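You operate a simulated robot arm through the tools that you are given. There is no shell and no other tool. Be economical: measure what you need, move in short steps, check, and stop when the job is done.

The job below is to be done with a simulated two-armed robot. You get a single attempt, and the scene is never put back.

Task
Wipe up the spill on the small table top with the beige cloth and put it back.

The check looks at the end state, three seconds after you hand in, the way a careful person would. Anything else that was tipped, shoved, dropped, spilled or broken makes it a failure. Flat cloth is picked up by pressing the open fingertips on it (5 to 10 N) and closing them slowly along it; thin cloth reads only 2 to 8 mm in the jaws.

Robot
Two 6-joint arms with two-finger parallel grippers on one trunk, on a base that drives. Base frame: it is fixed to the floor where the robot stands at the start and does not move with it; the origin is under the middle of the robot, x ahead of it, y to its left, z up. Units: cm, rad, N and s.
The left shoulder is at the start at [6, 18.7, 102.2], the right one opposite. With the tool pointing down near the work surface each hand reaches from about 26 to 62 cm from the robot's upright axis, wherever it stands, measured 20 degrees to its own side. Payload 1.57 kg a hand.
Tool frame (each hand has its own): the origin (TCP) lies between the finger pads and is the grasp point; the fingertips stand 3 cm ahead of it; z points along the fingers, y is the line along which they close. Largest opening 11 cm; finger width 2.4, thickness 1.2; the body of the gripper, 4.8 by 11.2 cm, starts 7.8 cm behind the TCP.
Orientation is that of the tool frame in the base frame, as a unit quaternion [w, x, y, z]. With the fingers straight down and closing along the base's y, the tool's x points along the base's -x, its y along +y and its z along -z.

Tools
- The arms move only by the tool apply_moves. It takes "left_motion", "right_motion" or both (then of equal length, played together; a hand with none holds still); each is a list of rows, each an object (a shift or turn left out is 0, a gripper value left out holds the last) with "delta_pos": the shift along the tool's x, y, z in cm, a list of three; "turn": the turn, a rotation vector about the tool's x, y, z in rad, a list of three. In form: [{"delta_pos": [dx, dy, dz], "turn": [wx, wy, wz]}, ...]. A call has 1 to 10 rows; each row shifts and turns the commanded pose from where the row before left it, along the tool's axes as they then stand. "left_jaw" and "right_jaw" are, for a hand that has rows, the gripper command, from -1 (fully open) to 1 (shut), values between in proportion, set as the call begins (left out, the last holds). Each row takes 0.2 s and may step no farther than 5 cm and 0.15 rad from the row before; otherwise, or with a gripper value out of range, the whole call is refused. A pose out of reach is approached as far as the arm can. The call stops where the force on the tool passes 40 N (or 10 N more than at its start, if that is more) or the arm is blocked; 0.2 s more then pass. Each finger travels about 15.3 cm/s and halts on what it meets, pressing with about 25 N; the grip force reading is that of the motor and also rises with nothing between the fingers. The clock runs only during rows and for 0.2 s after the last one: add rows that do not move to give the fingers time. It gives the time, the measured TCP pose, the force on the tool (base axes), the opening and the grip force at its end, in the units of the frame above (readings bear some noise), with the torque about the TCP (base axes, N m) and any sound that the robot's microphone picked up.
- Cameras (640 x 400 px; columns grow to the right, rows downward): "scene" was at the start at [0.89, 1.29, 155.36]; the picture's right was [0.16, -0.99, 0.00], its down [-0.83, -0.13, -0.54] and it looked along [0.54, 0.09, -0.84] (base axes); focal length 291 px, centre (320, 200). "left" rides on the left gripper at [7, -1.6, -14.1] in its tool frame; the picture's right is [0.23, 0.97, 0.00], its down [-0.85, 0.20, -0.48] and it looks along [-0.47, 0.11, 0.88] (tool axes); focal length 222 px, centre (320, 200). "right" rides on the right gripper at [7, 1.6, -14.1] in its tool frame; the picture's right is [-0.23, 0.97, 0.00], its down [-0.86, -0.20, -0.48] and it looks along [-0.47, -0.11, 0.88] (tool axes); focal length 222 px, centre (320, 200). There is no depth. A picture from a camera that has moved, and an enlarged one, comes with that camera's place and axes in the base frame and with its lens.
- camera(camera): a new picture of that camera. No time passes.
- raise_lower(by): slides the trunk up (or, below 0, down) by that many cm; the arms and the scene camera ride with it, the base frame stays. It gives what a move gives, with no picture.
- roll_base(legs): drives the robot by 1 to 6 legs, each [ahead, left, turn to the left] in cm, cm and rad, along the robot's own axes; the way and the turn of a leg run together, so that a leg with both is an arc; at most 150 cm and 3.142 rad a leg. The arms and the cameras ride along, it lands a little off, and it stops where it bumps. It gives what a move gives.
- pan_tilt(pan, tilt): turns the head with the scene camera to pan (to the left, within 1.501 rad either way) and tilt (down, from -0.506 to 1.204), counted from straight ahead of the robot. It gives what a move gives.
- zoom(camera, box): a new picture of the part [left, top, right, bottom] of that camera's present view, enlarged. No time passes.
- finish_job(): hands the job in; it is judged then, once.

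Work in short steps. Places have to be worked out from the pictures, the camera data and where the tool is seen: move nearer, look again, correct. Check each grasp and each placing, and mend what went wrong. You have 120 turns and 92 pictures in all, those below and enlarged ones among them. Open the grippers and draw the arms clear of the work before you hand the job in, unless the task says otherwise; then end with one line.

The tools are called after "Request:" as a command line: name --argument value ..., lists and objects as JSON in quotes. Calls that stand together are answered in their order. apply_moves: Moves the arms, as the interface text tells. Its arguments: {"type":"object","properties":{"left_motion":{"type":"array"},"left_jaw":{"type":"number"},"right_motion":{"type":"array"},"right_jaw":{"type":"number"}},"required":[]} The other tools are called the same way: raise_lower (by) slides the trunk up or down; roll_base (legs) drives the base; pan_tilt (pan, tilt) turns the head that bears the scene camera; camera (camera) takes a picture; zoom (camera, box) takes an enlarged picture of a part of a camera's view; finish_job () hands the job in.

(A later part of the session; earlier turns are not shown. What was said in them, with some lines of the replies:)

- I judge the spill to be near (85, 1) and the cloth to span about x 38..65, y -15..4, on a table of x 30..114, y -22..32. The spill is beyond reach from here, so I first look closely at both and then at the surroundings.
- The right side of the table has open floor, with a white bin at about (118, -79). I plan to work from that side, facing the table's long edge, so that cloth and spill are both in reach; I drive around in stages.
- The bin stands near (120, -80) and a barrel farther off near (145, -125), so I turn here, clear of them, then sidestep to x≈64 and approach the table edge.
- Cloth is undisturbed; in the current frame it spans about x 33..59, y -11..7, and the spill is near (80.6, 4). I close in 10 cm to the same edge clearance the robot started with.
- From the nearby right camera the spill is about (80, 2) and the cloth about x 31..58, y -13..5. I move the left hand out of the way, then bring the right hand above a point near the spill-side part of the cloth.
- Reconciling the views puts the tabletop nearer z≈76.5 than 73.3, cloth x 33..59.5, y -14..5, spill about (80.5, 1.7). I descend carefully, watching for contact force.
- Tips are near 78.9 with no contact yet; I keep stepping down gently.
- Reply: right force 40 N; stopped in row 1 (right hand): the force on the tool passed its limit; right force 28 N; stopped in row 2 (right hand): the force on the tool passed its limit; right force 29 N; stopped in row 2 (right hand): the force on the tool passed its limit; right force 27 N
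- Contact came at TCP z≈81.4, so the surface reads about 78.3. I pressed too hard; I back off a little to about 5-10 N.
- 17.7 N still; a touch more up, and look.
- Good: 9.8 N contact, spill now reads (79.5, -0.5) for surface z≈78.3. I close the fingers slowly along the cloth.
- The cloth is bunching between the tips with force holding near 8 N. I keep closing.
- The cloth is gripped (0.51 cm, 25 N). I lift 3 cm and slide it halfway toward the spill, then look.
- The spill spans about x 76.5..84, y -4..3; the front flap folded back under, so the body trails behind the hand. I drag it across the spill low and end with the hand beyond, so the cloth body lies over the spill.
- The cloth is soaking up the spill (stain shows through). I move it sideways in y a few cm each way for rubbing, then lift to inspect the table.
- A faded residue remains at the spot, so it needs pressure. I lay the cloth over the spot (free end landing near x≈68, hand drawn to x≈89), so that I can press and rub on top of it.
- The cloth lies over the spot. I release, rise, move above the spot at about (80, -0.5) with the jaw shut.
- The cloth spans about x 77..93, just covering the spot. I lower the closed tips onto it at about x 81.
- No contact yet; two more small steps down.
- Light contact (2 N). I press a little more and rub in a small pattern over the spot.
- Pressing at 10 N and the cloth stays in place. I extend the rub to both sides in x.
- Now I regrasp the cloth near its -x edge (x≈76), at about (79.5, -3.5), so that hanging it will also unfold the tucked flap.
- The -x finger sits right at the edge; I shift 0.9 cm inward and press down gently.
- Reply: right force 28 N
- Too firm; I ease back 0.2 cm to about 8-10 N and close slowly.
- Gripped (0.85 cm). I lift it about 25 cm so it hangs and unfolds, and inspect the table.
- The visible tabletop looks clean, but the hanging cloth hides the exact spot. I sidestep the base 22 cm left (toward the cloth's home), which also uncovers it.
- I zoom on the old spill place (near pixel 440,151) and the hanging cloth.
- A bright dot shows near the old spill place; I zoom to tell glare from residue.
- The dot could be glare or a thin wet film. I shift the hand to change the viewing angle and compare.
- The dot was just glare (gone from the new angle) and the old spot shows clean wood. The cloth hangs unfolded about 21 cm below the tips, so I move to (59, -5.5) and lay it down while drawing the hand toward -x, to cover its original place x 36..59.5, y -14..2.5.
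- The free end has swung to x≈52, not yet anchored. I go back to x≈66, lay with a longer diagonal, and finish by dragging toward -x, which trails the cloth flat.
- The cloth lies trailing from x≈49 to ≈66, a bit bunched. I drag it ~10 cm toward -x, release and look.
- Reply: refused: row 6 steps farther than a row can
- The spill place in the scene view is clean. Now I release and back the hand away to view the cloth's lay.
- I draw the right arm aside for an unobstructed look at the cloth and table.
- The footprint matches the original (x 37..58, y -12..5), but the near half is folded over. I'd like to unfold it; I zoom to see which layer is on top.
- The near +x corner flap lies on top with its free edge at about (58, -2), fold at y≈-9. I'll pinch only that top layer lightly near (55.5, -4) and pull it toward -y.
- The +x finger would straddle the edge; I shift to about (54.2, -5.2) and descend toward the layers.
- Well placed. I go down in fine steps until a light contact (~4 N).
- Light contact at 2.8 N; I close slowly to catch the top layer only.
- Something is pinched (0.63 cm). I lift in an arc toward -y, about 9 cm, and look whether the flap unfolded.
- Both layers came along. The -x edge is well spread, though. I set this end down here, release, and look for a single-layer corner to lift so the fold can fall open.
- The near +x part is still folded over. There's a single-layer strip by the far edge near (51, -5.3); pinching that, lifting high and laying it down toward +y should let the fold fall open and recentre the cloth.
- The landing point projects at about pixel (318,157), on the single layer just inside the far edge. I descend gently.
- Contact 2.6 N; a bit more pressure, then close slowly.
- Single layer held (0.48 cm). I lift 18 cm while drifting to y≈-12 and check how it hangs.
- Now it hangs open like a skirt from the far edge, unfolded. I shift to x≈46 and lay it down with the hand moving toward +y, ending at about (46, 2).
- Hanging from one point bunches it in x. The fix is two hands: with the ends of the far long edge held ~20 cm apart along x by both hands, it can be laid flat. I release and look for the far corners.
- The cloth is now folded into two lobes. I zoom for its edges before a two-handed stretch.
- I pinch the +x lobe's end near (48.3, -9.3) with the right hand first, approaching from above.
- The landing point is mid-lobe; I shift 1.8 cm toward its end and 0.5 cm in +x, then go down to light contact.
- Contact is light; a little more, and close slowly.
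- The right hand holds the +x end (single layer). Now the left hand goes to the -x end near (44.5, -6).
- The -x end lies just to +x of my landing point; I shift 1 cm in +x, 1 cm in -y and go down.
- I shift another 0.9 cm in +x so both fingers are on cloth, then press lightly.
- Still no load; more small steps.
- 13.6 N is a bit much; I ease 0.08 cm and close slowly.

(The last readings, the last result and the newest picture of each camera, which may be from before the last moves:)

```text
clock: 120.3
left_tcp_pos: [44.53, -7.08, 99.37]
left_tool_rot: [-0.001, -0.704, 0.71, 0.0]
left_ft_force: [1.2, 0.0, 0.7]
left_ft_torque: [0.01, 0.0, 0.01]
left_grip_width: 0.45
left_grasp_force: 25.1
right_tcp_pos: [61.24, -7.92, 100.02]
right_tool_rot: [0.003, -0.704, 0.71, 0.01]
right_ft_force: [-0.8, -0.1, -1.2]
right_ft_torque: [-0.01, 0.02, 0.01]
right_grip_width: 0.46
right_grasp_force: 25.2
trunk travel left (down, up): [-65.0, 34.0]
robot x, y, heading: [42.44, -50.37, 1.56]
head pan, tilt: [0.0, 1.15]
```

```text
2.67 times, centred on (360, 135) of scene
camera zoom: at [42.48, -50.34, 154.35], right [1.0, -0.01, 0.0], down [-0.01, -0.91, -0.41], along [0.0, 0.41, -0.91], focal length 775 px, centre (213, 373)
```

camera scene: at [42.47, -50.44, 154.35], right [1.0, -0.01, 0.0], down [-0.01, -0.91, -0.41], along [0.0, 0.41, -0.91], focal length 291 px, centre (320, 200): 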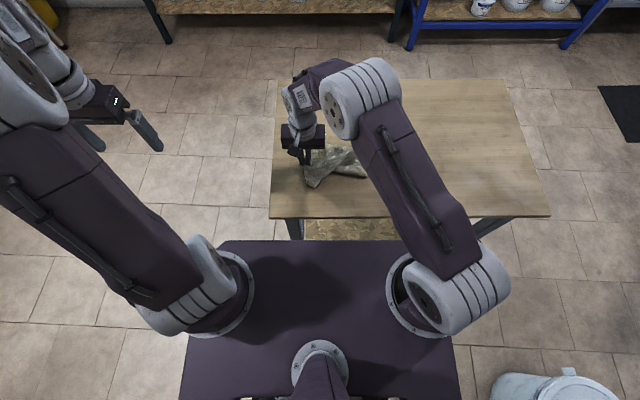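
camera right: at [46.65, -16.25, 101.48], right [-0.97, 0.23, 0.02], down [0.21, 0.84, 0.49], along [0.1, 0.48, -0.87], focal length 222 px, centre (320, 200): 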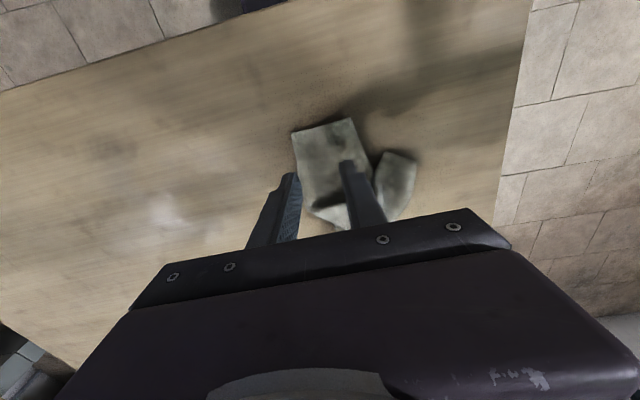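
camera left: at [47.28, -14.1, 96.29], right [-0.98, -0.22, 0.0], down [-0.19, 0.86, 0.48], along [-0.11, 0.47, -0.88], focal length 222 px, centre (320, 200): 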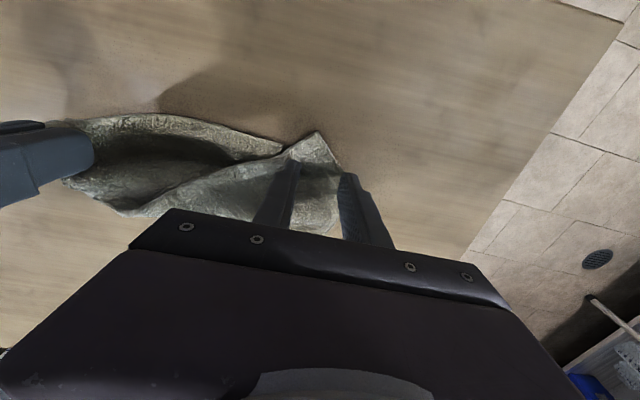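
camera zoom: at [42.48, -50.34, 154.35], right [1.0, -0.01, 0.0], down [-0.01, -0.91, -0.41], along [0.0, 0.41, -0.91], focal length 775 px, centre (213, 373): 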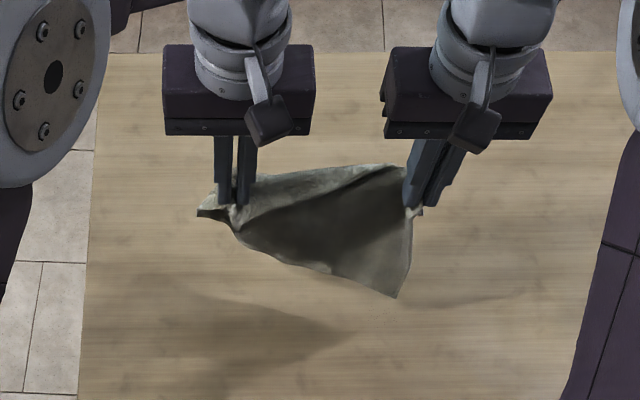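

Both hands hold single layers and the cloth hangs between them. I look from a hand camera to see how it drapes.

Request:
camera --camera "right"

Request:
camera --camera "left"

```text
22 pictures are left
camera right: at [59.69, -15.21, 113.94], right [-0.97, 0.23, 0.01], down [0.21, 0.84, 0.49], along [0.1, 0.48, -0.87], focal length 222 px, centre (320, 200)
```

right: 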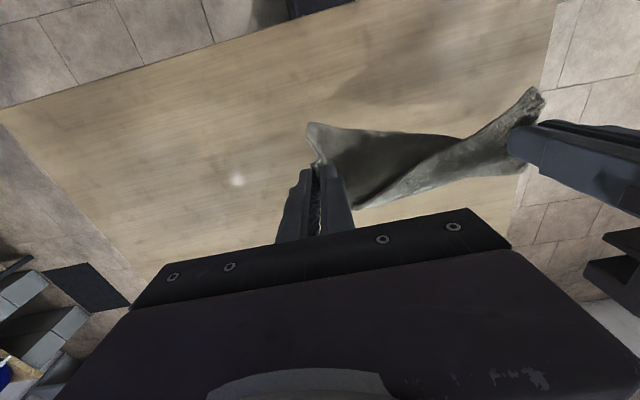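

```text
21 pictures are left
camera left: at [46.32, -14.06, 113.54], right [-0.98, -0.22, 0.0], down [-0.19, 0.86, 0.48], along [-0.11, 0.47, -0.88], focal length 222 px, centre (320, 200)
```

left: 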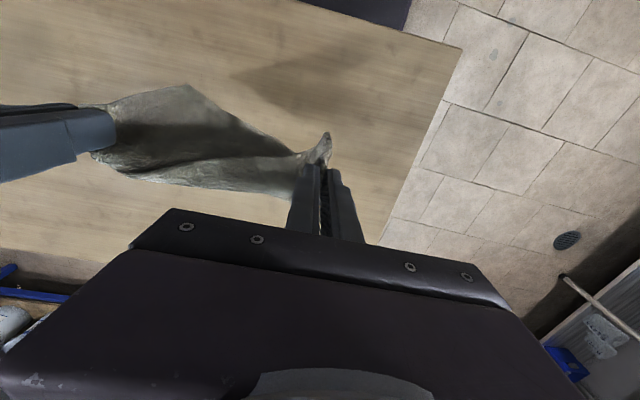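

It drapes like a tent over a line between the hands. I spread the hands toward x≈38 and x≈59 and watch the tension.

Request:
apply_moves --left_motion '[{"delta_pos": [0, 1.5, 0]}, {"delta_pos": [0, 1.5, 0]}, {"delta_pos": [0, 1, 0]}, {"delta_pos": [0, 0.7, 0]}, {}]' --right_motion '[{"delta_pos": [0, 0.8, 0]}, {"delta_pos": [0, 0.6, 0]}, {"delta_pos": [0, 0.4, 0]}, {"delta_pos": [0, 0, 0]}, {}]'

Request:
zoom --camera "scene" --box '[260, 60, 460, 210]'

```text
clock: 121.5
left_tcp_pos: [39.87, -7.18, 99.33]
left_tool_rot: [0.002, -0.705, 0.709, -0.001]
left_ft_force: [19.3, 0.4, 0.9]
left_ft_torque: [0.01, -0.67, -0.25]
left_grip_width: 0.53
left_grasp_force: 25.1
right_tcp_pos: [59.32, -8.05, 100.02]
right_tool_rot: [0.003, -0.704, 0.71, 0.011]
right_ft_force: [-20.2, -0.4, -2.1]
right_ft_torque: [-0.01, 0.58, 0.39]
right_grip_width: 0.57
right_grasp_force: 24.7
trunk travel left (down, up): [-65.0, 34.0]
robot x, y, heading: [42.83, -50.56, 1.564]
head pan, tilt: [0.0, 1.15]
```

```text
2.67 times, centred on (360, 135) of scene
camera zoom: at [42.48, -50.43, 154.35], right [1.0, -0.01, 0.0], down [-0.01, -0.91, -0.41], along [0.0, 0.41, -0.91], focal length 775 px, centre (213, 373)
```

zoom: 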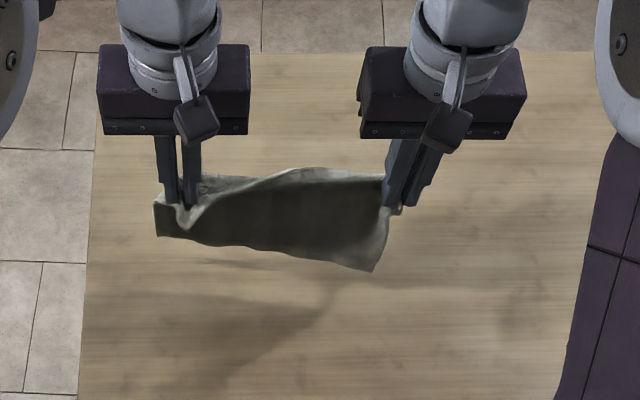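

Taut at 19.5 cm apart (20 N); I relax a little. The back (+y) part is the longer one, so I move to y≈+1, then lower while moving toward -y so that it spreads flat behind the hands.

Request:
apply_moves --left_motion '[{"delta_pos": [-2, -0.6, 1]}, {"delta_pos": [-2, 0, 1.5]}, {"delta_pos": [-2, 0, 1.5]}, {"delta_pos": [-2, 0, 1.5]}, {}, {"delta_pos": [0.5, 0, 1.4]}, {"delta_pos": [1.2, 0, 1.4]}, {"delta_pos": [1.4, 0, 1.4]}, {"delta_pos": [1.4, 0, 1.4]}, {"delta_pos": [1.4, 0, 1.4]}]' --right_motion '[{"delta_pos": [-2, 0.3, 1.3]}, {"delta_pos": [-2, 0, 1.6]}, {"delta_pos": [-2, 0, 1.6]}, {"delta_pos": [-2, 0, 1.5]}, {}, {"delta_pos": [0.5, 0, 1.4]}, {"delta_pos": [1.2, 0, 1.4]}, {"delta_pos": [1.4, 0, 1.4]}, {"delta_pos": [1.4, 0, 1.4]}, {"delta_pos": [1.4, 0, 1.4]}]'

Request:
zoom --camera "scene" --box '[260, 60, 460, 210]'

```text
clock: 123.7
left_tcp_pos: [40.46, -5.16, 86.94]
left_tool_rot: [0.001, -0.705, 0.71, 0.001]
left_ft_force: [7.5, -0.3, 0.2]
left_ft_torque: [0.01, -0.23, -0.11]
left_grip_width: 0.46
left_grasp_force: 25.2
right_tcp_pos: [59.02, -5.6, 87.07]
right_tool_rot: [0.004, -0.705, 0.709, 0.011]
right_ft_force: [-7.1, 0.4, -0.6]
right_ft_torque: [-0.01, 0.19, 0.13]
right_grip_width: 0.5
right_grasp_force: 24.6
trunk travel left (down, up): [-65.0, 34.0]
robot x, y, heading: [42.64, -50.52, 1.562]
head pan, tilt: [0.0, 1.15]
```

```text
2.67 times, centred on (360, 135) of scene
camera zoom: at [42.47, -50.48, 154.35], right [1.0, -0.01, 0.0], down [-0.01, -0.91, -0.41], along [0.0, 0.41, -0.91], focal length 775 px, centre (213, 373)
```

zoom: 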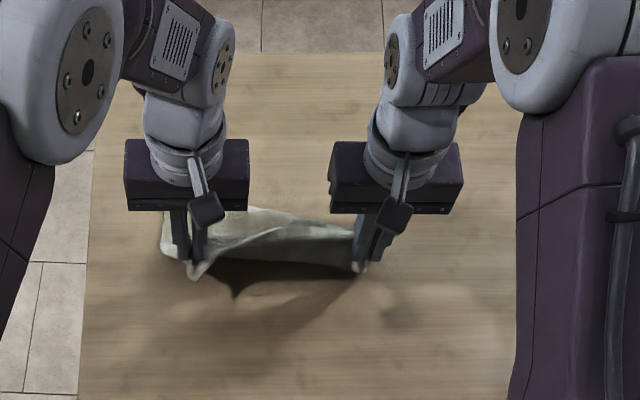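

The back part is spreading on the +y side. I continue down and toward -y to just above contact.

Request:
apply_moves --left_motion '[{"delta_pos": [1.4, -0.2, 1.2]}, {"delta_pos": [1.4, 0, 1.2]}, {"delta_pos": [1.4, 0, 1.2]}, {"delta_pos": [1.2, 0, 1.0]}, {}]' --right_motion '[{"delta_pos": [1.4, 0, 1.2]}, {"delta_pos": [1.4, 0, 1.2]}, {"delta_pos": [1.4, 0, 1.2]}, {"delta_pos": [1.2, 0, 1.0]}, {}]'

Request:
zoom --camera "scene" --box '[260, 60, 460, 210]'

Request:
camera --camera "right"

```text
clock: 124.9
left_tcp_pos: [40.69, -10.47, 82.17]
left_tool_rot: [0.0, -0.705, 0.709, 0.0]
left_ft_force: [4.7, 0.8, 0.4]
left_ft_torque: [0.02, -0.17, -0.06]
left_grip_width: 0.43
left_grasp_force: 25.1
right_tcp_pos: [58.82, -10.86, 82.27]
right_tool_rot: [0.003, -0.706, 0.708, 0.011]
right_ft_force: [-4.3, 0.1, 0.0]
right_ft_torque: [0.03, 0.14, 0.04]
right_grip_width: 0.47
right_grasp_force: 25.4
trunk travel left (down, up): [-65.0, 34.0]
robot x, y, heading: [42.88, -50.39, 1.562]
head pan, tilt: [0.0, 1.15]
```

```text
2.67 times, centred on (360, 135) of scene
camera zoom: at [42.45, -50.41, 154.35], right [1.0, -0.01, 0.0], down [-0.01, -0.91, -0.41], along [0.0, 0.41, -0.91], focal length 775 px, centre (213, 373)
```

zoom: 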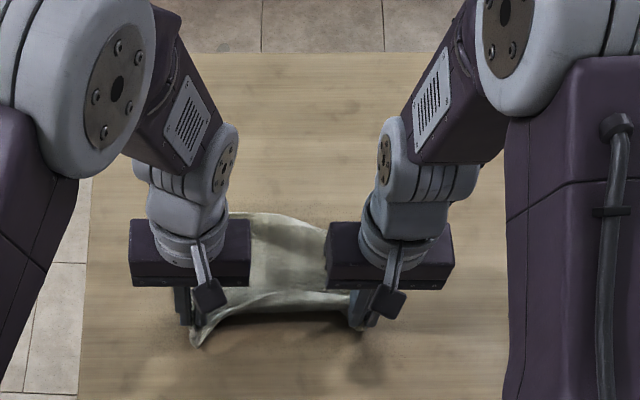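

```text
17 pictures are left
camera right: at [57.39, -18.09, 96.29], right [-0.97, 0.23, 0.02], down [0.21, 0.84, 0.49], along [0.1, 0.48, -0.87], focal length 222 px, centre (320, 200)
```

right: 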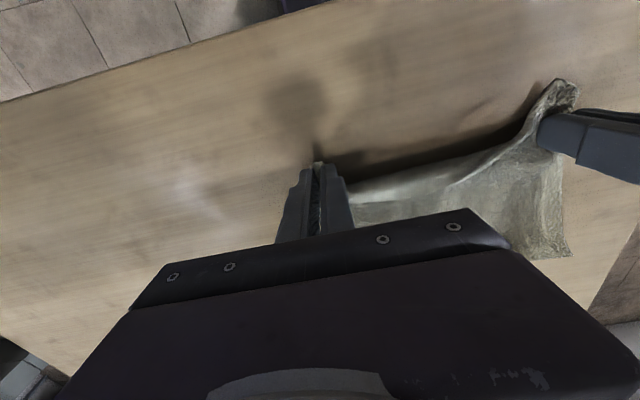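

Excellent: it's spread well between the hands. I lower a few mm, open both hands slowly and rise straight up.

Request:
apply_moves --left_motion '[{"delta_pos": [0, -0.4, 0.4]}, {}]' --right_motion '[{"delta_pos": [0, 0.3, 0.4]}, {}]'

Request:
apply_moves --left_motion '[{}, {}, {}, {"delta_pos": [0, 0, -1.5]}, {"delta_pos": [0, 0, -3]}, {"delta_pos": [0, 0, -4]}, {"delta_pos": [0, 0, -4]}, {"delta_pos": [0, 0, -4]}, {}]' --right_motion '[{}, {}, {}, {"delta_pos": [0, 0, -1.5]}, {"delta_pos": [0, 0, -3]}, {"delta_pos": [0, 0, -4]}, {"delta_pos": [0, 0, -4]}, {"delta_pos": [0, 0, -4]}, {}]' --left_jaw 0.5 --right_jaw 0.5

Request:
apply_moves --left_motion '[{"delta_pos": [0, 4, -2]}, {"delta_pos": [0, 4, -2]}, {"delta_pos": [0, 4, -1]}, {"delta_pos": [0, 4, 0]}, {"delta_pos": [0, 4, 0]}]' --right_motion '[{"delta_pos": [0, -4, -2]}, {"delta_pos": [0, -4, -2]}, {"delta_pos": [0, -4, -1]}, {"delta_pos": [0, -4, 0]}, {"delta_pos": [0, -4, 0]}]'

Request:
camera --camera "scene"

Request:
zoom --camera "scene" --box '[270, 120, 400, 210]'

```text
clock: 125.5
left_tcp_pos: [40.98, -10.48, 81.82]
left_tool_rot: [0.0, -0.704, 0.71, 0.001]
left_ft_force: [0.5, 0.1, -0.3]
left_ft_torque: [0.0, -0.03, 0.0]
left_grip_width: 0.45
left_grasp_force: 25.0
right_tcp_pos: [58.59, -10.86, 81.87]
right_tool_rot: [0.003, -0.705, 0.71, 0.011]
right_ft_force: [-1.5, 0.1, 1.6]
right_ft_torque: [0.01, 0.02, 0.03]
right_grip_width: 0.44
right_grasp_force: 24.8
trunk travel left (down, up): [-65.0, 34.0]
robot x, y, heading: [42.6, -50.53, 1.565]
head pan, tilt: [0.0, 1.15]
```

```text
clock: 127.5
left_tcp_pos: [41.01, -10.26, 98.4]
left_tool_rot: [-0.001, -0.705, 0.709, 0.001]
left_ft_force: [0.2, 0.4, -0.2]
left_ft_torque: [-0.01, 0.01, -0.02]
left_grip_width: 2.76
left_grasp_force: 0.0
right_tcp_pos: [58.71, -11.25, 98.5]
right_tool_rot: [0.003, -0.704, 0.71, 0.011]
right_ft_force: [-0.3, 0.3, -0.7]
right_ft_torque: [0.01, -0.03, 0.01]
right_grip_width: 2.74
right_grasp_force: 0.1
trunk travel left (down, up): [-65.0, 34.0]
robot x, y, heading: [42.53, -50.7, 1.568]
head pan, tilt: [0.0, 1.15]
```

```text
clock: 128.7
left_tcp_pos: [21.02, -10.28, 103.39]
left_tool_rot: [-0.002, -0.705, 0.709, 0.001]
left_ft_force: [0.5, -0.3, -0.3]
left_ft_torque: [0.03, 0.02, 0.03]
left_grip_width: 2.74
left_grasp_force: 0.1
right_tcp_pos: [78.91, -11.29, 103.18]
right_tool_rot: [0.003, -0.705, 0.71, 0.01]
right_ft_force: [-0.1, 0.1, -1.1]
right_ft_torque: [-0.04, 0.03, 0.0]
right_grip_width: 2.77
right_grasp_force: 0.0
trunk travel left (down, up): [-65.0, 34.0]
robot x, y, heading: [42.5, -50.72, 1.562]
head pan, tilt: [0.0, 1.15]
```

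```text
16 pictures are left
camera scene: at [42.49, -50.39, 154.35], right [1.0, -0.01, 0.0], down [-0.01, -0.91, -0.41], along [0.0, 0.41, -0.91], focal length 291 px, centre (320, 200)
```

scene: 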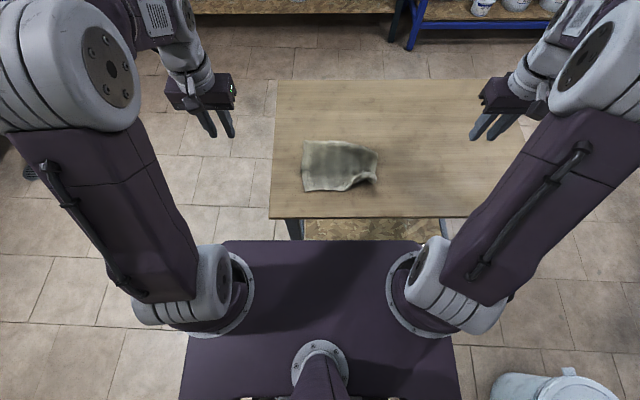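

```text
4.44 times, centred on (335, 165) of scene
camera zoom: at [42.49, -50.39, 154.35], right [1.0, -0.01, 0.0], down [-0.01, -0.91, -0.41], along [0.0, 0.41, -0.91], focal length 1292 px, centre (253, 356)
```

zoom: 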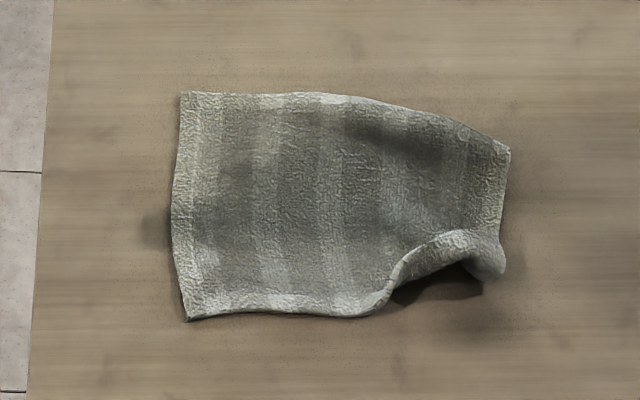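

The cloth is now nearly flat, within about a centimetre of its original place. A final zoom on the old spill area, which is now unobstructed.

Request:
zoom --camera "scene" --box '[370, 90, 520, 210]'

Request:
zoom --camera "right" --box '[180, 60, 460, 230]'

```text
3.33 times, centred on (445, 150) of scene
camera zoom: at [42.49, -50.39, 154.35], right [1.0, -0.01, 0.0], down [-0.01, -0.91, -0.41], along [0.0, 0.41, -0.91], focal length 969 px, centre (-97, 367)
```

zoom: 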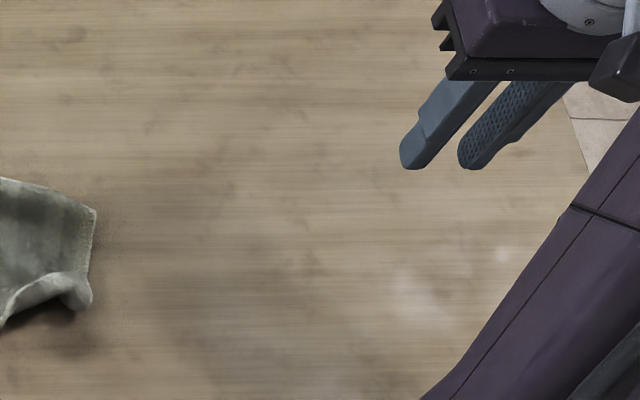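

```text
2.29 times, centred on (320, 145) of right
camera zoom: at [77.39, -18.66, 117.16], right [-0.97, 0.23, 0.01], down [0.21, 0.84, 0.49], along [0.1, 0.48, -0.87], focal length 508 px, centre (320, 326)
```

zoom: 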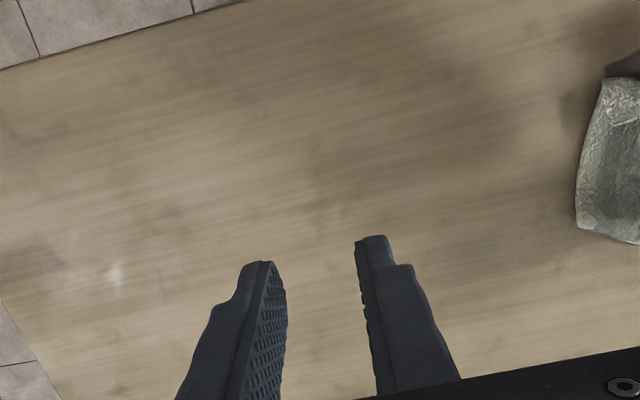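

The wood is clean; the pale haze is moving light glare. I open both grippers fully and draw the arms back and the base away from the table.

Request:
apply_moves --left_motion '[{"delta_pos": [2, 0, -2]}, {"delta_pos": [2, 0, -2]}, {"delta_pos": [2, 0, -1]}, {}]' --right_motion '[{"delta_pos": [2, 0, -2]}, {"delta_pos": [2, 0, -2]}, {"delta_pos": [2, 0, -1]}, {}]' --left_jaw -1 --right_jaw -1

Request:
roll_base --legs '[[-15, 0, 0]]'

Request:
camera --camera "scene"

```text
clock: 129.7
left_tcp_pos: [20.89, -16.29, 108.27]
left_tool_rot: [0.0, -0.704, 0.71, 0.001]
left_ft_force: [-0.7, 0.0, 0.2]
left_ft_torque: [0.01, 0.02, -0.02]
left_grip_width: 11.02
left_grasp_force: 0.0
right_tcp_pos: [78.98, -17.48, 107.92]
right_tool_rot: [0.004, -0.705, 0.709, 0.011]
right_ft_force: [0.3, -0.6, 0.7]
right_ft_torque: [-0.04, -0.03, 0.02]
right_grip_width: 11.0
right_grasp_force: 0.0
trunk travel left (down, up): [-65.0, 34.0]
robot x, y, heading: [42.48, -50.64, 1.564]
head pan, tilt: [0.0, 1.15]
```

```text
clock: 131.1
left_tcp_pos: [20.78, -31.12, 108.27]
left_tool_rot: [0.0, -0.705, 0.709, 0.001]
left_ft_force: [-0.8, 0.6, 0.0]
left_ft_torque: [0.02, 0.01, -0.02]
left_grip_width: 11.01
left_grasp_force: 0.0
right_tcp_pos: [78.85, -32.25, 107.84]
right_tool_rot: [0.002, -0.704, 0.71, 0.01]
right_ft_force: [1.2, -0.8, 0.4]
right_ft_torque: [0.0, 0.05, 0.01]
right_grip_width: 11.01
right_grasp_force: 0.0
trunk travel left (down, up): [-65.0, 34.0]
robot x, y, heading: [41.89, -65.19, 1.563]
head pan, tilt: [0.0, 1.15]
```

```text
12 pictures are left
camera scene: at [42.37, -65.13, 154.35], right [1.0, -0.01, 0.0], down [-0.01, -0.91, -0.41], along [0.0, 0.41, -0.91], focal length 291 px, centre (320, 200)
```

scene: 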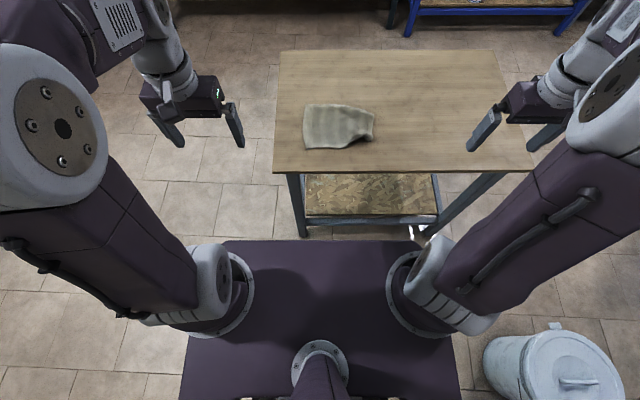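

The table is clean, the cloth lies at its original place, the grippers are open and the arms are clear, so I hand in.

Request:
finish_job

```text
The job is handed in.
```

I wiped up the spill with the beige cloth and laid the cloth back in its original place, nearly flat with one corner slightly curled; no spill shows in the final pictures, and nothing else looked disturbed.
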